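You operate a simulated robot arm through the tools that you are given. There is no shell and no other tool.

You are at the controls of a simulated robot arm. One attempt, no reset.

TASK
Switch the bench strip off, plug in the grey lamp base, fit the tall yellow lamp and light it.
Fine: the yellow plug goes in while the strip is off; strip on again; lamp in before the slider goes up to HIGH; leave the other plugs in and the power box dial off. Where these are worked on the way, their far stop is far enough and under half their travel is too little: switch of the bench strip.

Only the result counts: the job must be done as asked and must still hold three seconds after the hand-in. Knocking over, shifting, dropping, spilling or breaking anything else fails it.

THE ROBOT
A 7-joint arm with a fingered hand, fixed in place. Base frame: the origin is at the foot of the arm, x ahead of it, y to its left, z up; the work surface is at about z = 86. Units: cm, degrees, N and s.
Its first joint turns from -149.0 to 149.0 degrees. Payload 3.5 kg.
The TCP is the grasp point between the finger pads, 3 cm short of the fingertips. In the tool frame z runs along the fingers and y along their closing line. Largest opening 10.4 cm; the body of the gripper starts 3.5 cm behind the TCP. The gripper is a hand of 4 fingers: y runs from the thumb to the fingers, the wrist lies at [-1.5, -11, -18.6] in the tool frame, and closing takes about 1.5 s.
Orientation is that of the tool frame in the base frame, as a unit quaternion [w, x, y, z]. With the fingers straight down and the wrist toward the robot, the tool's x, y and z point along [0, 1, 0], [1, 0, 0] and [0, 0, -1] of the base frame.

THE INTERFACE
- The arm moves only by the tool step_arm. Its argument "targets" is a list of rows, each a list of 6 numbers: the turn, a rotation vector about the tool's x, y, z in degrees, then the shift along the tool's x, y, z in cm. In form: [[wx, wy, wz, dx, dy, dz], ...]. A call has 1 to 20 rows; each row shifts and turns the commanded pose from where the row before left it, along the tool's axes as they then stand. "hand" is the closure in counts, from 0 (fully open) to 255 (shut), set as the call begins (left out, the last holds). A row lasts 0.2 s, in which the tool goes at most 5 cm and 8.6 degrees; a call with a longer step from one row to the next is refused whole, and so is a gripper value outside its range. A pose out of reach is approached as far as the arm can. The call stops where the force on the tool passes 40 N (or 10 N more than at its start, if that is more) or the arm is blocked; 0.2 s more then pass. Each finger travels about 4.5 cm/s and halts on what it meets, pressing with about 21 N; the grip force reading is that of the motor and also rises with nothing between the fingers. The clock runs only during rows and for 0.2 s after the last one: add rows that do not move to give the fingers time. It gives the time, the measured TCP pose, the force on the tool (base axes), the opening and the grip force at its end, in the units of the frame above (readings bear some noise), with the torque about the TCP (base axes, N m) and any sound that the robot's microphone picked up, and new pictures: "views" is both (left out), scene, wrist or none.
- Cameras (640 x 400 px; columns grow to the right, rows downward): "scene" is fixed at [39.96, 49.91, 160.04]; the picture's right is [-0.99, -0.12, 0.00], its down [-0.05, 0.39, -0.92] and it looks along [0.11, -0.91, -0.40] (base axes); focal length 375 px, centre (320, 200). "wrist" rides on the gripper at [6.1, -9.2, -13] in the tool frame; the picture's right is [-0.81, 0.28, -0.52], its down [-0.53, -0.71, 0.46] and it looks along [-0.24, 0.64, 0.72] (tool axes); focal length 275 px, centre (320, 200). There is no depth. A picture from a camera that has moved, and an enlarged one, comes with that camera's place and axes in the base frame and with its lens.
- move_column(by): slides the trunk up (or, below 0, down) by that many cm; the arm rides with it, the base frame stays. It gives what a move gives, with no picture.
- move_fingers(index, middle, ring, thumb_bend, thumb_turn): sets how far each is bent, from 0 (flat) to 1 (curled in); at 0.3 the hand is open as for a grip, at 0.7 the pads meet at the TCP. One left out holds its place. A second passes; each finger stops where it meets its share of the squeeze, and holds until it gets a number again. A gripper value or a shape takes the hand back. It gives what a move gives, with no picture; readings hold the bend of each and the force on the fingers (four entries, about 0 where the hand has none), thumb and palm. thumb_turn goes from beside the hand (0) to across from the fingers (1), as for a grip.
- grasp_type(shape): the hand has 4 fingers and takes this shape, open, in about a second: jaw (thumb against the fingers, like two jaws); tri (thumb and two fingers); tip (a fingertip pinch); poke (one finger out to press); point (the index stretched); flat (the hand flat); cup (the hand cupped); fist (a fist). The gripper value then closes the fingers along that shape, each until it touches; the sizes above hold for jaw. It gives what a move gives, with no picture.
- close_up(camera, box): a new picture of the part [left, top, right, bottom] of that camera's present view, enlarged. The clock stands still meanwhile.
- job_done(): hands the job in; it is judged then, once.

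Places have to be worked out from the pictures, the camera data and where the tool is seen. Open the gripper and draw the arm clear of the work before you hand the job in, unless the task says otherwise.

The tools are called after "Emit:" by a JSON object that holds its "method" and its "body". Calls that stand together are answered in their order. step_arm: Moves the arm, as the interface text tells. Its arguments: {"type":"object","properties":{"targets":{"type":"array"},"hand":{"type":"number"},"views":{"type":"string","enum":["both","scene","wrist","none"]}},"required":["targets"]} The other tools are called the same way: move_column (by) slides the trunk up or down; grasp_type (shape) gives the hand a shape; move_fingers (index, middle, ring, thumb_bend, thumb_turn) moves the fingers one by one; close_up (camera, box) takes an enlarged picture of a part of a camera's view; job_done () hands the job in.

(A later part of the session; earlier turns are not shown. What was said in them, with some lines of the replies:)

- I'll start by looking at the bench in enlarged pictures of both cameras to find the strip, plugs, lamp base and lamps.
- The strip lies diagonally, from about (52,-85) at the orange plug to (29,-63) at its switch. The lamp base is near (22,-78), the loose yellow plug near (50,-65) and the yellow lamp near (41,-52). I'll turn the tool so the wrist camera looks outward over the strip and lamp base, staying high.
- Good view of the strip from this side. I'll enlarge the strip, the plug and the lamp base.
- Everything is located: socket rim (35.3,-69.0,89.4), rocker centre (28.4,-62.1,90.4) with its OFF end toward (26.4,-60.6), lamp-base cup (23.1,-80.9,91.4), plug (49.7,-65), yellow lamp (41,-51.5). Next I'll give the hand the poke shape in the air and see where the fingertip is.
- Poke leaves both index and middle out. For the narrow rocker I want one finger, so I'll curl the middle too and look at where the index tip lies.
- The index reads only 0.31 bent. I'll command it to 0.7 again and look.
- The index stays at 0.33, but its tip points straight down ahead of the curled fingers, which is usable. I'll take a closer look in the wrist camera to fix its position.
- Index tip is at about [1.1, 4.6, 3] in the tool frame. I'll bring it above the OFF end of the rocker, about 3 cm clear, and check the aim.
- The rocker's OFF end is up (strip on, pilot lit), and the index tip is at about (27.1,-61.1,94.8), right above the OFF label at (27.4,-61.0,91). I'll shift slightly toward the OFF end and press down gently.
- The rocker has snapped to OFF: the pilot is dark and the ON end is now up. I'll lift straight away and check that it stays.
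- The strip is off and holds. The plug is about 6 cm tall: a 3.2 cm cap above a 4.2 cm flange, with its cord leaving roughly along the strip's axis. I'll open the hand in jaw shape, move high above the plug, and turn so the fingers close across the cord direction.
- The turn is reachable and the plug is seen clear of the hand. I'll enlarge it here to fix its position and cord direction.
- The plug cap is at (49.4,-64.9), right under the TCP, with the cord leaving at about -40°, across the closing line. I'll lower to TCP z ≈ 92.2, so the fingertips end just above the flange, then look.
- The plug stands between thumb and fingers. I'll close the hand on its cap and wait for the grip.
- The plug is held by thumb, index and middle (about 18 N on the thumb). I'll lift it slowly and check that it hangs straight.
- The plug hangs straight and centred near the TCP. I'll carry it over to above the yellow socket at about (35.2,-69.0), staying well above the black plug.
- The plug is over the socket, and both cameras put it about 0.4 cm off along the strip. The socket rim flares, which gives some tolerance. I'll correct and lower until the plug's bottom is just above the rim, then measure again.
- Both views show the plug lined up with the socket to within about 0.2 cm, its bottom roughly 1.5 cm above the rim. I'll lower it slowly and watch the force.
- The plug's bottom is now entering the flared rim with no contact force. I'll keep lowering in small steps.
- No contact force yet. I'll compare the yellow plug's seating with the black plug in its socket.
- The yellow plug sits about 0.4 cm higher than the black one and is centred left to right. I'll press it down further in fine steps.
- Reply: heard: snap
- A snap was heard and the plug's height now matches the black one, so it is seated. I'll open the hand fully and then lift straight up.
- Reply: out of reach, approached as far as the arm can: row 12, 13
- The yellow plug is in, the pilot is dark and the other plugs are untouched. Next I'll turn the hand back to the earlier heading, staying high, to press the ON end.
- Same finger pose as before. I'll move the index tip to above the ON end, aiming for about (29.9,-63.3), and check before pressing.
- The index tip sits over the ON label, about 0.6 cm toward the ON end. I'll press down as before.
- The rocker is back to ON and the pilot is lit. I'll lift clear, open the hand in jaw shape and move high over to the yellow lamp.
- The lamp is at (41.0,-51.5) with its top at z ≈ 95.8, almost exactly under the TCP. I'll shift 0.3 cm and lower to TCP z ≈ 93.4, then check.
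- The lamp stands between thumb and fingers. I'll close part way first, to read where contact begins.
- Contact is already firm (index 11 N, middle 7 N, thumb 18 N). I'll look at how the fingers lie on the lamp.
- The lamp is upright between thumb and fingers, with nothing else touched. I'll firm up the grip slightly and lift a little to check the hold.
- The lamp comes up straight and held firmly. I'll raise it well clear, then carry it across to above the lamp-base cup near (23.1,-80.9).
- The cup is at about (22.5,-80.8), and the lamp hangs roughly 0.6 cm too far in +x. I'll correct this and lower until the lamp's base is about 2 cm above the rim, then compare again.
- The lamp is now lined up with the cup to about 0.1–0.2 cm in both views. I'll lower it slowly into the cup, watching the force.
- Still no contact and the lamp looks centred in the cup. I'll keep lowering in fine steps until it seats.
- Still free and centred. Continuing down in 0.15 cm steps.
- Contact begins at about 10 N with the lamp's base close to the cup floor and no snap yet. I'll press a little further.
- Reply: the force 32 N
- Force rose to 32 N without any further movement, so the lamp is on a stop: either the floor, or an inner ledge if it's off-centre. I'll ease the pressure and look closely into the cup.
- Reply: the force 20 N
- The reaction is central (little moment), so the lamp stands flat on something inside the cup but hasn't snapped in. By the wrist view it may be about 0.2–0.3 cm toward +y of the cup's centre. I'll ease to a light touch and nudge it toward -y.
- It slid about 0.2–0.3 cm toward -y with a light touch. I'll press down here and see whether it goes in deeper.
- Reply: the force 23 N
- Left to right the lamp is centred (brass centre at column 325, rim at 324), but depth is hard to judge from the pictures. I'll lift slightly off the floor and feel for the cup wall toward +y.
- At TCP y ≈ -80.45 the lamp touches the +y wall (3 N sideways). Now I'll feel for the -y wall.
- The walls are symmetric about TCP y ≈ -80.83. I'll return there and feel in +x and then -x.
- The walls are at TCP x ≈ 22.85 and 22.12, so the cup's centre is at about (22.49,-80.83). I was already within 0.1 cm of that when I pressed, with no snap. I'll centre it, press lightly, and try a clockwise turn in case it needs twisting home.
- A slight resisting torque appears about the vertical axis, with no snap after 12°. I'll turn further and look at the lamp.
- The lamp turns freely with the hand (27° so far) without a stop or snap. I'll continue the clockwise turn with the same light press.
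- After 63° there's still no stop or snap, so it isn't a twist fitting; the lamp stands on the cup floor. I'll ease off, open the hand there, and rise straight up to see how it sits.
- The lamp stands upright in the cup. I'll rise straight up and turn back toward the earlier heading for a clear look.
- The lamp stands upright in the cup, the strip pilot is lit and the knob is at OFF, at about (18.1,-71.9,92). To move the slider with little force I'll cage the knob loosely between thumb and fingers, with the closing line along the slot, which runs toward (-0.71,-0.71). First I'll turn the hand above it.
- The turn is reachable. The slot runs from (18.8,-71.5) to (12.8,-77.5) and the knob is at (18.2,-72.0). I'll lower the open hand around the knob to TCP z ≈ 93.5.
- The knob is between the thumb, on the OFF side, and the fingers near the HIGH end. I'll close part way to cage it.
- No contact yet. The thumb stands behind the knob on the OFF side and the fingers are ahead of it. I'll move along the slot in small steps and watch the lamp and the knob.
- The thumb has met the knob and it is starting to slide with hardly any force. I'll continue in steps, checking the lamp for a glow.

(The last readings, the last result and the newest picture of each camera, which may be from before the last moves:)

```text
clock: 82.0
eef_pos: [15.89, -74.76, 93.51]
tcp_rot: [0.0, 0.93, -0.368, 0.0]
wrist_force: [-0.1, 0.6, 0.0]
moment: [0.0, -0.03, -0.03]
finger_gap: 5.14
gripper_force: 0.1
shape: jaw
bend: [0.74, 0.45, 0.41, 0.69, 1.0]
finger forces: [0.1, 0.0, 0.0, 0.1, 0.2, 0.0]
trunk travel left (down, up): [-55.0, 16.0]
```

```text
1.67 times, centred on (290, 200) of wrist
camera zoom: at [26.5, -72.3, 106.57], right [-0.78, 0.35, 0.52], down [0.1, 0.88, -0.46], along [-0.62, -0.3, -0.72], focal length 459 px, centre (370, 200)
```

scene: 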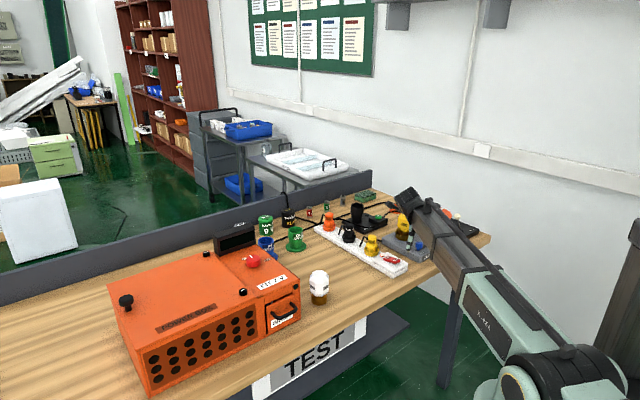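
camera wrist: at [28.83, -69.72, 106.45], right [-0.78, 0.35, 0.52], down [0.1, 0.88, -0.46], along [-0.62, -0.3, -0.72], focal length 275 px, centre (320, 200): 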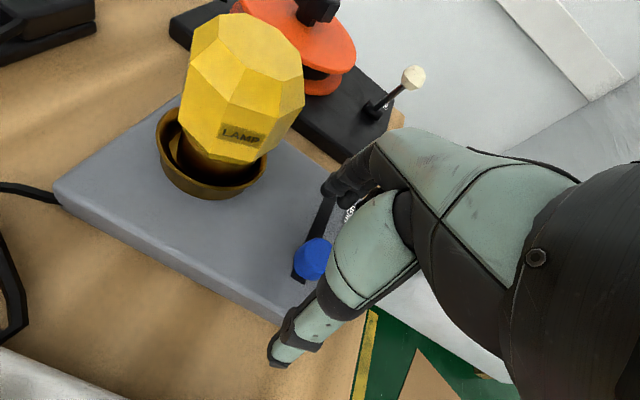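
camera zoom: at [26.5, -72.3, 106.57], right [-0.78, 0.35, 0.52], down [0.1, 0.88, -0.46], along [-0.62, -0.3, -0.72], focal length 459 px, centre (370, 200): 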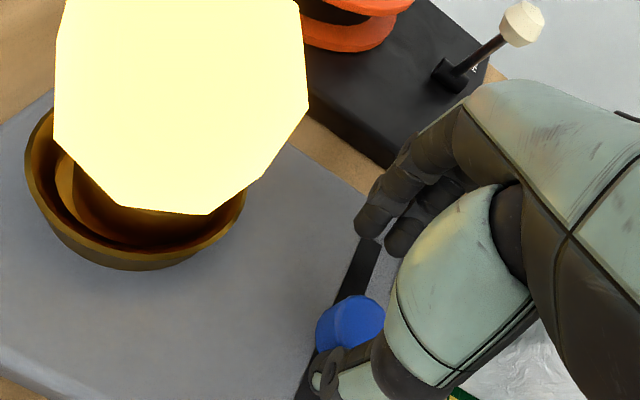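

The lamp lights up, so it is properly in and powered. I'll continue pushing the slider toward HIGH.

Emit:
{"method": "step_arm", "body": {"targets": [[0, 0, 0, 0, 0.5, 0], [0, 0, 0, 0, 0.5, 0], [0, 0, 0, 0, 0.5, 0], [0, 0, 0, 0, 0.5, 0], [0, 0, 0, 0, 0.5, 0], [0, 0, 0, 0, 0.5, 0], [0, 0, 0, 0, 0, 0]]}}

Emit:
{"method": "close_up", "body": {"camera": "scene", "box": [380, 205, 460, 265]}}

Emit:
{"method": "close_up", "body": {"camera": "wrist", "box": [220, 150, 380, 280]}}

```text
clock: 83.6
eef_pos: [13.62, -76.99, 93.56]
tcp_rot: [0.0, 0.93, -0.368, 0.0]
wrist_force: [-0.7, 0.5, 0.7]
moment: [0.02, -0.03, 0.02]
finger_gap: 5.15
gripper_force: 0.0
shape: jaw
bend: [0.74, 0.45, 0.41, 0.69, 1.0]
finger forces: [0.1, 0.0, 0.0, 0.0, 0.2, 0.1]
trunk travel left (down, up): [-55.0, 16.0]
camera wrist: at [24.4, -74.49, 106.54], right [-0.78, 0.35, 0.52], down [0.1, 0.88, -0.46], along [-0.62, -0.3, -0.72], focal length 275 px, centre (320, 200)
```

scene: 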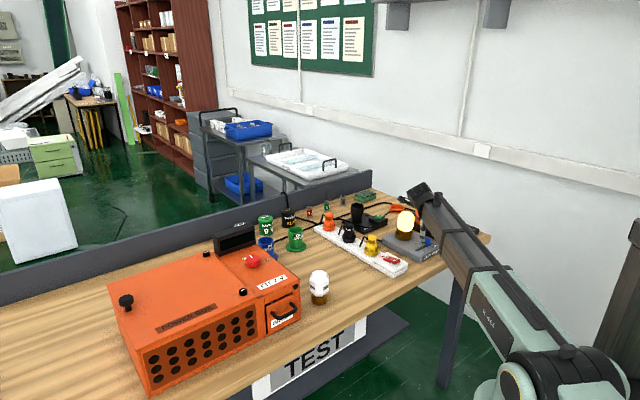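
wrist: 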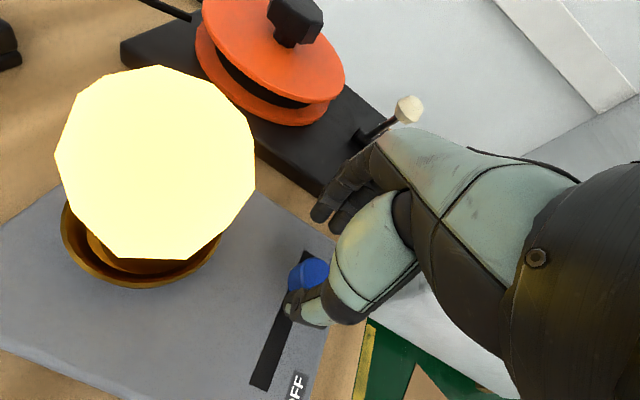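

```text
6.67 times, centred on (420, 235) of scene
camera zoom: at [39.96, 49.91, 160.04], right [-0.99, -0.12, 0.0], down [-0.05, 0.39, -0.92], along [0.11, -0.91, -0.4], focal length 2498 px, centre (-347, -33)
```

zoom: 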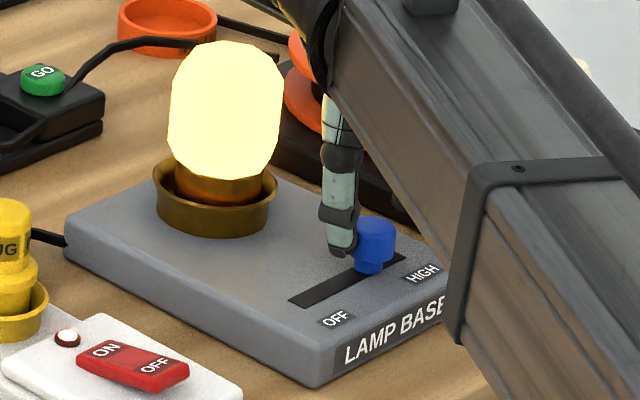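

```text
3.08 times, centred on (300, 215) of wrist
camera zoom: at [24.4, -74.49, 106.54], right [-0.78, 0.35, 0.52], down [0.1, 0.88, -0.46], along [-0.62, -0.3, -0.72], focal length 847 px, centre (382, 154)
```

zoom: 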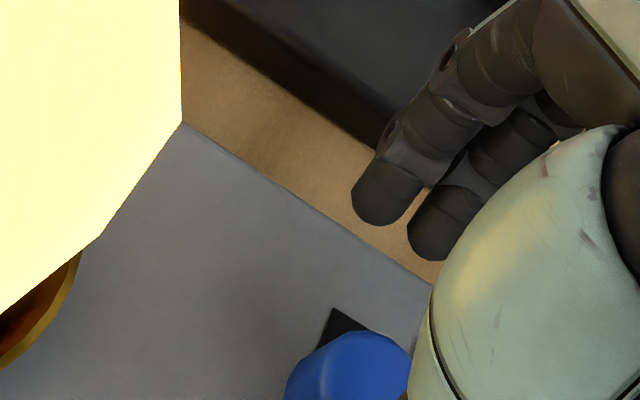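

The slider is nearly at HIGH, with an estimated 0.7 cm to go. I'll finish in small steps, watching the thumb force so the base isn't pushed.

Emit:
{"method": "step_arm", "body": {"targets": [[0, 0, 0, 0, 0.2, 0], [0, 0, 0, 0, 0.2, 0], [0, 0, 0, 0, 0.15, 0], [0, 0, 0, 0, 0, 0]], "views": "none"}}

Emit:
{"method": "close_up", "body": {"camera": "scene", "box": [410, 225, 450, 255]}}

```text
clock: 84.6
eef_pos: [13.28, -77.36, 93.47]
tcp_rot: [-0.001, 0.93, -0.368, 0.0]
wrist_force: [-0.6, 0.1, 0.4]
moment: [-0.03, 0.0, 0.01]
finger_gap: 5.18
gripper_force: 0.1
shape: jaw
bend: [0.74, 0.45, 0.41, 0.69, 1.0]
finger forces: [0.0, 0.0, 0.0, 0.1, 0.4, 0.1]
trunk travel left (down, up): [-55.0, 16.0]
```

```text
13.33 times, centred on (430, 240) of scene
camera zoom: at [39.96, 49.91, 160.04], right [-0.99, -0.12, 0.0], down [-0.05, 0.39, -0.92], along [0.11, -0.91, -0.4], focal length 4995 px, centre (-1147, -333)
```

zoom: 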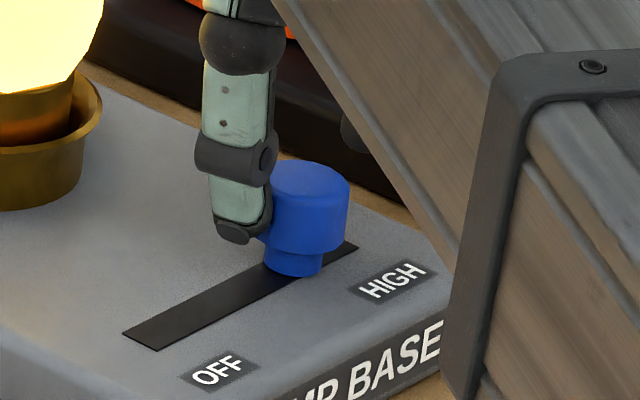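

There's a little slot left and the force is still only 0.4 N. Continuing in small steps.

Emit:
{"method": "step_arm", "body": {"targets": [[0, 0, 0, 0, 0.2, 0], [0, 0, 0, 0, 0.2, 0], [0, 0, 0, 0, 0.15, 0], [0, 0, 0, 0, 0, 0]], "views": "none"}}

Emit:
{"method": "close_up", "body": {"camera": "scene", "box": [410, 225, 450, 255]}}

```text
clock: 85.6
eef_pos: [12.92, -77.73, 93.53]
tcp_rot: [0.0, 0.93, -0.367, 0.001]
wrist_force: [0.8, 0.8, -0.3]
moment: [-0.03, 0.01, 0.01]
finger_gap: 5.16
gripper_force: 0.0
shape: jaw
bend: [0.74, 0.45, 0.41, 0.69, 1.0]
finger forces: [0.0, 0.0, 0.0, 0.0, 0.4, 0.1]
trunk travel left (down, up): [-55.0, 16.0]
```

```text
13.33 times, centred on (430, 240) of scene
camera zoom: at [39.96, 49.91, 160.04], right [-0.99, -0.12, 0.0], down [-0.05, 0.39, -0.92], along [0.11, -0.91, -0.4], focal length 4995 px, centre (-1147, -333)
```

zoom: 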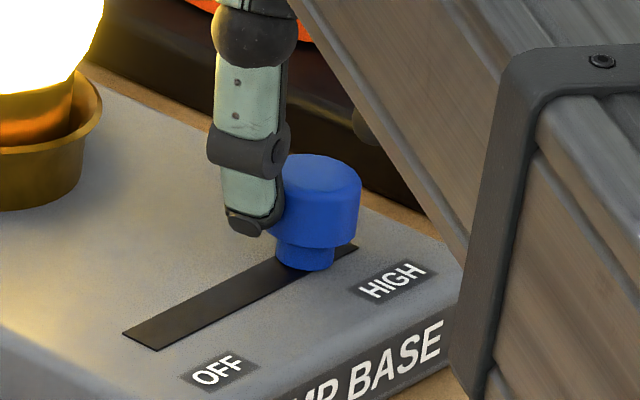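

The lamp has brightened further. I'll keep going gently to the stop.

Emit:
{"method": "step_arm", "body": {"targets": [[0, 0, 0, 0, 0.15, 0], [0, 0, 0, 0, 0.15, 0], [0, 0, 0, 0, 0, 0]], "views": "none"}}

Emit:
{"method": "close_up", "body": {"camera": "scene", "box": [410, 225, 450, 255]}}

```text
clock: 86.4
eef_pos: [12.83, -77.85, 93.5]
tcp_rot: [0.0, 0.93, -0.369, -0.001]
wrist_force: [-0.2, 0.1, -1.2]
moment: [0.0, -0.01, 0.0]
finger_gap: 5.15
gripper_force: 0.1
shape: jaw
bend: [0.74, 0.45, 0.41, 0.69, 1.0]
finger forces: [0.1, 0.1, 0.0, 0.0, 0.4, 0.0]
trunk travel left (down, up): [-55.0, 16.0]
```

```text
13.33 times, centred on (430, 240) of scene
camera zoom: at [39.96, 49.91, 160.04], right [-0.99, -0.12, 0.0], down [-0.05, 0.39, -0.92], along [0.11, -0.91, -0.4], focal length 4995 px, centre (-1147, -333)
```

zoom: 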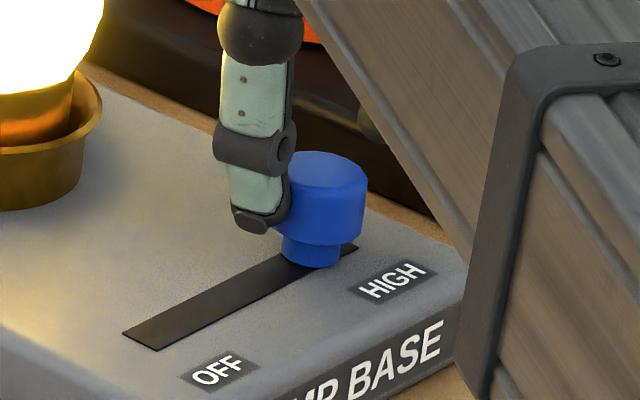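

It is still moving freely and is very near the end. Two more small steps to find the stop.

Emit:
{"method": "step_arm", "body": {"targets": [[0, 0, 0, 0, 0.15, 0], [0, 0, 0, 0, 0.15, 0], [0, 0, 0, 0, 0, 0]], "views": "none"}}

Emit:
{"method": "close_up", "body": {"camera": "scene", "box": [410, 225, 450, 255]}}

```text
clock: 87.2
eef_pos: [12.65, -78.09, 93.5]
tcp_rot: [0.0, 0.93, -0.368, 0.0]
wrist_force: [0.9, 0.3, -0.8]
moment: [0.01, -0.03, -0.01]
finger_gap: 5.17
gripper_force: 0.1
shape: jaw
bend: [0.74, 0.45, 0.41, 0.69, 1.0]
finger forces: [0.0, 0.0, 0.0, 0.0, 0.5, 0.0]
trunk travel left (down, up): [-55.0, 16.0]
```

```text
13.33 times, centred on (430, 240) of scene
camera zoom: at [39.96, 49.91, 160.04], right [-0.99, -0.12, 0.0], down [-0.05, 0.39, -0.92], along [0.11, -0.91, -0.4], focal length 4995 px, centre (-1147, -333)
```

zoom: 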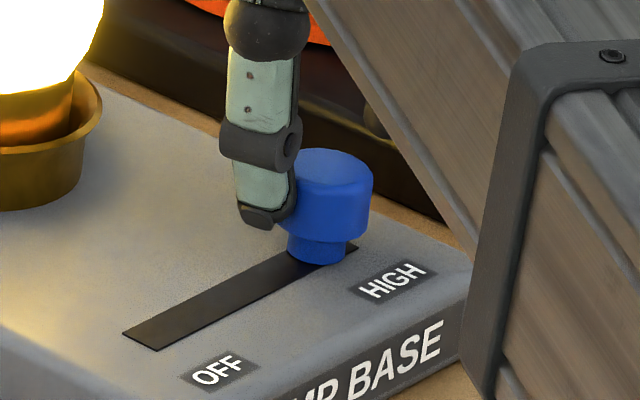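

Still free. I'll go on until the thumb force shows the stop.

Emit:
{"method": "step_arm", "body": {"targets": [[0, 0, 0, 0, 0.12, 0], [0, 0, 0, 0, 0.12, 0], [0, 0, 0, 0, 0, 0]], "views": "none"}}

Emit:
{"method": "close_up", "body": {"camera": "scene", "box": [410, 225, 450, 255]}}

```text
clock: 88.0
eef_pos: [12.48, -78.28, 93.48]
tcp_rot: [0.0, 0.929, -0.369, 0.0]
wrist_force: [1.2, 1.3, 0.0]
moment: [0.04, 0.01, 0.0]
finger_gap: 5.23
gripper_force: 0.0
shape: jaw
bend: [0.74, 0.45, 0.41, 0.69, 1.0]
finger forces: [0.0, 0.0, 0.1, 0.0, 1.7, 0.0]
trunk travel left (down, up): [-55.0, 16.0]
```

```text
13.33 times, centred on (430, 240) of scene
camera zoom: at [39.96, 49.91, 160.04], right [-0.99, -0.12, 0.0], down [-0.05, 0.39, -0.92], along [0.11, -0.91, -0.4], focal length 4995 px, centre (-1147, -333)
```

zoom: 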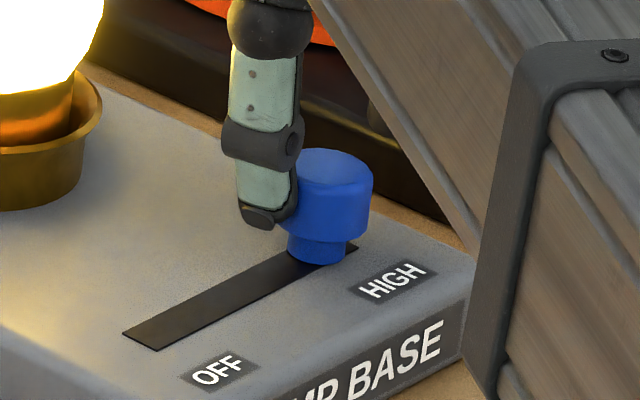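

Thumb force rose to 1.7 N with the knob no longer moving, so the slider is at its HIGH stop and the lamp is fully bright. I'll back off slightly, lift straight up, and open the hand once high.

Emit:
{"method": "step_arm", "body": {"targets": [[0, 0, 0, 0, -0.3, 0], [0, 0, 0, 0, -0.3, 0], [0, 0, 0, 0, 0, -1], [0, 0, 0, 0, 0, -2], [0, 0, 0, 0, 0, -3], [0, 0, 0, 0, 0, -4], [0, 0, 0, 0, 0, -4], [0, 0, 0, 0, 0, 0]]}}

Emit:
{"method": "close_up", "body": {"camera": "scene", "box": [360, 200, 460, 275]}}

```text
clock: 89.8
eef_pos: [12.92, -77.93, 107.41]
tcp_rot: [0.0, 0.93, -0.368, 0.0]
wrist_force: [0.4, -1.2, -0.2]
moment: [0.02, -0.02, 0.0]
finger_gap: 5.13
gripper_force: 0.0
shape: jaw
bend: [0.74, 0.45, 0.41, 0.7, 1.0]
finger forces: [0.1, 0.0, 0.0, 0.0, 0.0, 0.0]
trunk travel left (down, up): [-55.0, 16.0]
camera wrist: at [23.56, -75.44, 120.57], right [-0.78, 0.35, 0.52], down [0.1, 0.88, -0.46], along [-0.62, -0.3, -0.72], focal length 275 px, centre (320, 200)
```

scene: 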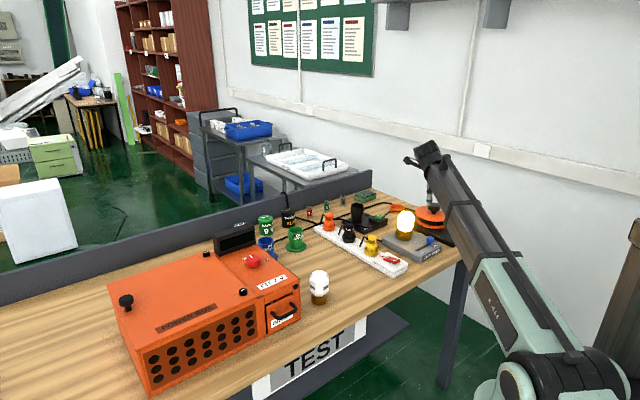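
wrist: 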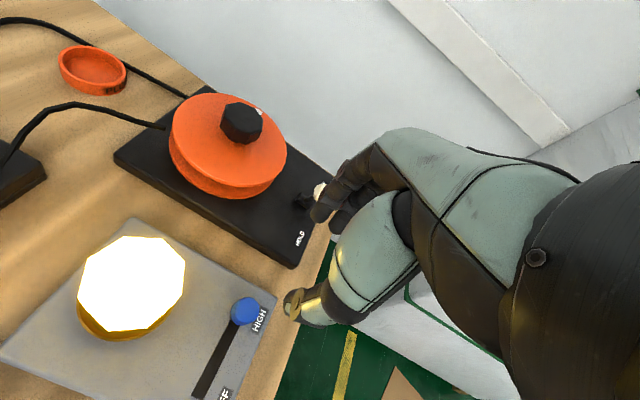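

```text
5.33 times, centred on (410, 238) of scene
camera zoom: at [39.96, 49.91, 160.04], right [-0.99, -0.12, 0.0], down [-0.05, 0.39, -0.92], along [0.11, -0.91, -0.4], focal length 1998 px, centre (-160, 0)
```

zoom: 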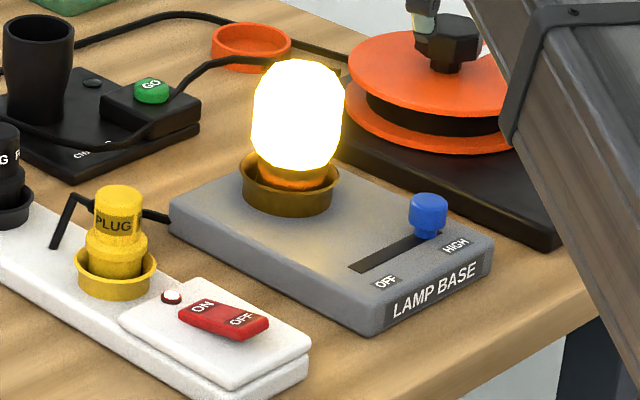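

All as wanted: lamp bright, slider at HIGH, strip on and yellow plug seated. I'll open the hand and draw the arm back and up, clear of the bench, then check the whole scene.

Emit:
{"method": "step_arm", "body": {"targets": [[0, 0, 0, 0, 0, -2], [0, 0, 0, -2.3, -3.33, -0.5], [0, 0, 0, -2.3, -3.33, -0.5], [0, 0, 0, -2.3, -3.33, -0.5], [0, 0, 0, -2.3, -3.33, -0.5], [0, 0, 0, -2.3, -3.33, -0.5], [0, 0, 0, 0, 0, 0], [0, 0, 0, 0, 0, 0], [0, 0, 0, 0, 0, 0]], "hand": 0}}

Emit:
{"method": "close_up", "body": {"camera": "scene", "box": [290, 180, 480, 300]}}

Emit:
{"method": "close_up", "body": {"camera": "scene", "box": [100, 190, 340, 400]}}

```text
clock: 91.8
eef_pos: [15.86, -57.82, 112.15]
tcp_rot: [0.0, 0.93, -0.368, 0.0]
wrist_force: [-0.1, 0.3, 0.7]
moment: [0.0, 0.01, -0.03]
finger_gap: 10.38
gripper_force: 0.1
shape: jaw
bend: [0.3, 0.3, 0.3, 0.3, 0.98]
finger forces: [0.0, 0.0, 0.1, 0.1, 0.1, 0.1]
trunk travel left (down, up): [-55.0, 16.0]
camera wrist: at [26.5, -55.34, 125.13], right [-0.78, 0.35, 0.52], down [0.1, 0.88, -0.46], along [-0.62, -0.3, -0.72], focal length 275 px, centre (320, 200)
```

scene: 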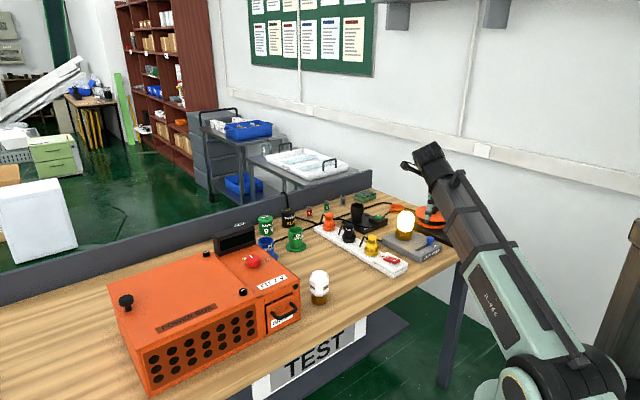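
wrist: 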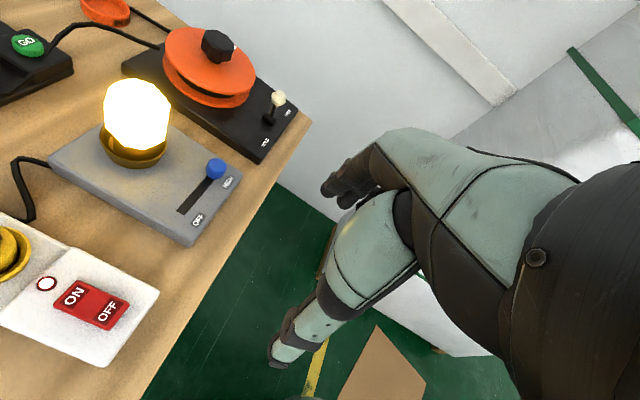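

```text
3.33 times, centred on (385, 240) of scene
camera zoom: at [39.96, 49.91, 160.04], right [-0.99, -0.12, 0.0], down [-0.05, 0.39, -0.92], along [0.11, -0.91, -0.4], focal length 1249 px, centre (103, 67)
```

zoom: 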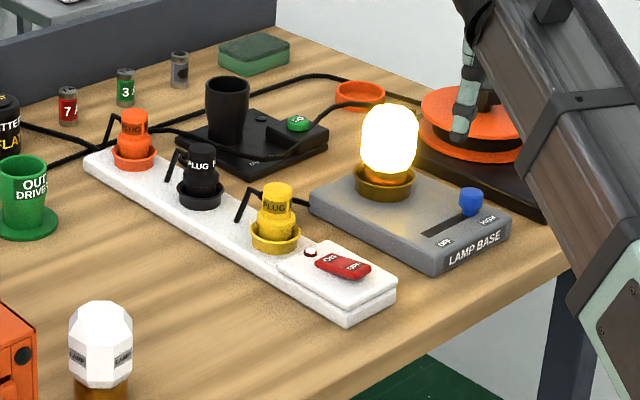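

```text
1.90 times, centred on (220, 295) of scene
camera zoom: at [39.96, 49.91, 160.04], right [-0.99, -0.12, 0.0], down [-0.05, 0.39, -0.92], along [0.11, -0.91, -0.4], focal length 714 px, centre (510, 19)
```

zoom: 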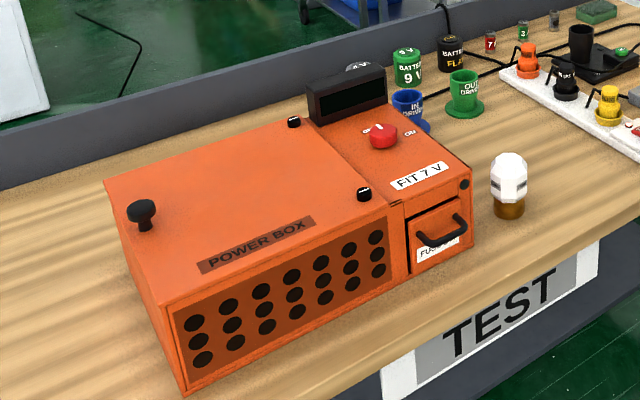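

The strip is on with its pilot lit and all three plugs are in. The yellow lamp burns bright with the slider at HIGH, the power box dial is untouched, and the hand is open and clear. I'm handing the job in.

Emit:
{"method": "job_done", "body": {}}

```text
The job is handed in.
```

The job is handed in, and the tall yellow lamp is lit with the slider at HIGH. I don't have the judge's result.

- **Strip:** I switched it off before the plug went in and back on afterwards. Its pilot light was lit at the end.
- **Yellow plug:** it snapped into its socket while the strip was off. The orange and black plugs stayed in.
- **Lamp:** it went into the cup before I touched the slider. It gave no snap, even pressed at about 32 N and turned 63° clockwise. It stands upright on the cup floor and lit as soon as the slider moved part way.
- **Slider:** I pushed it to its stop at HIGH.
- **Everything else:** the power box dial was left off. I saw nothing knocked or moved in the last pictures.

The hand is open and the arm is clear of the bench.
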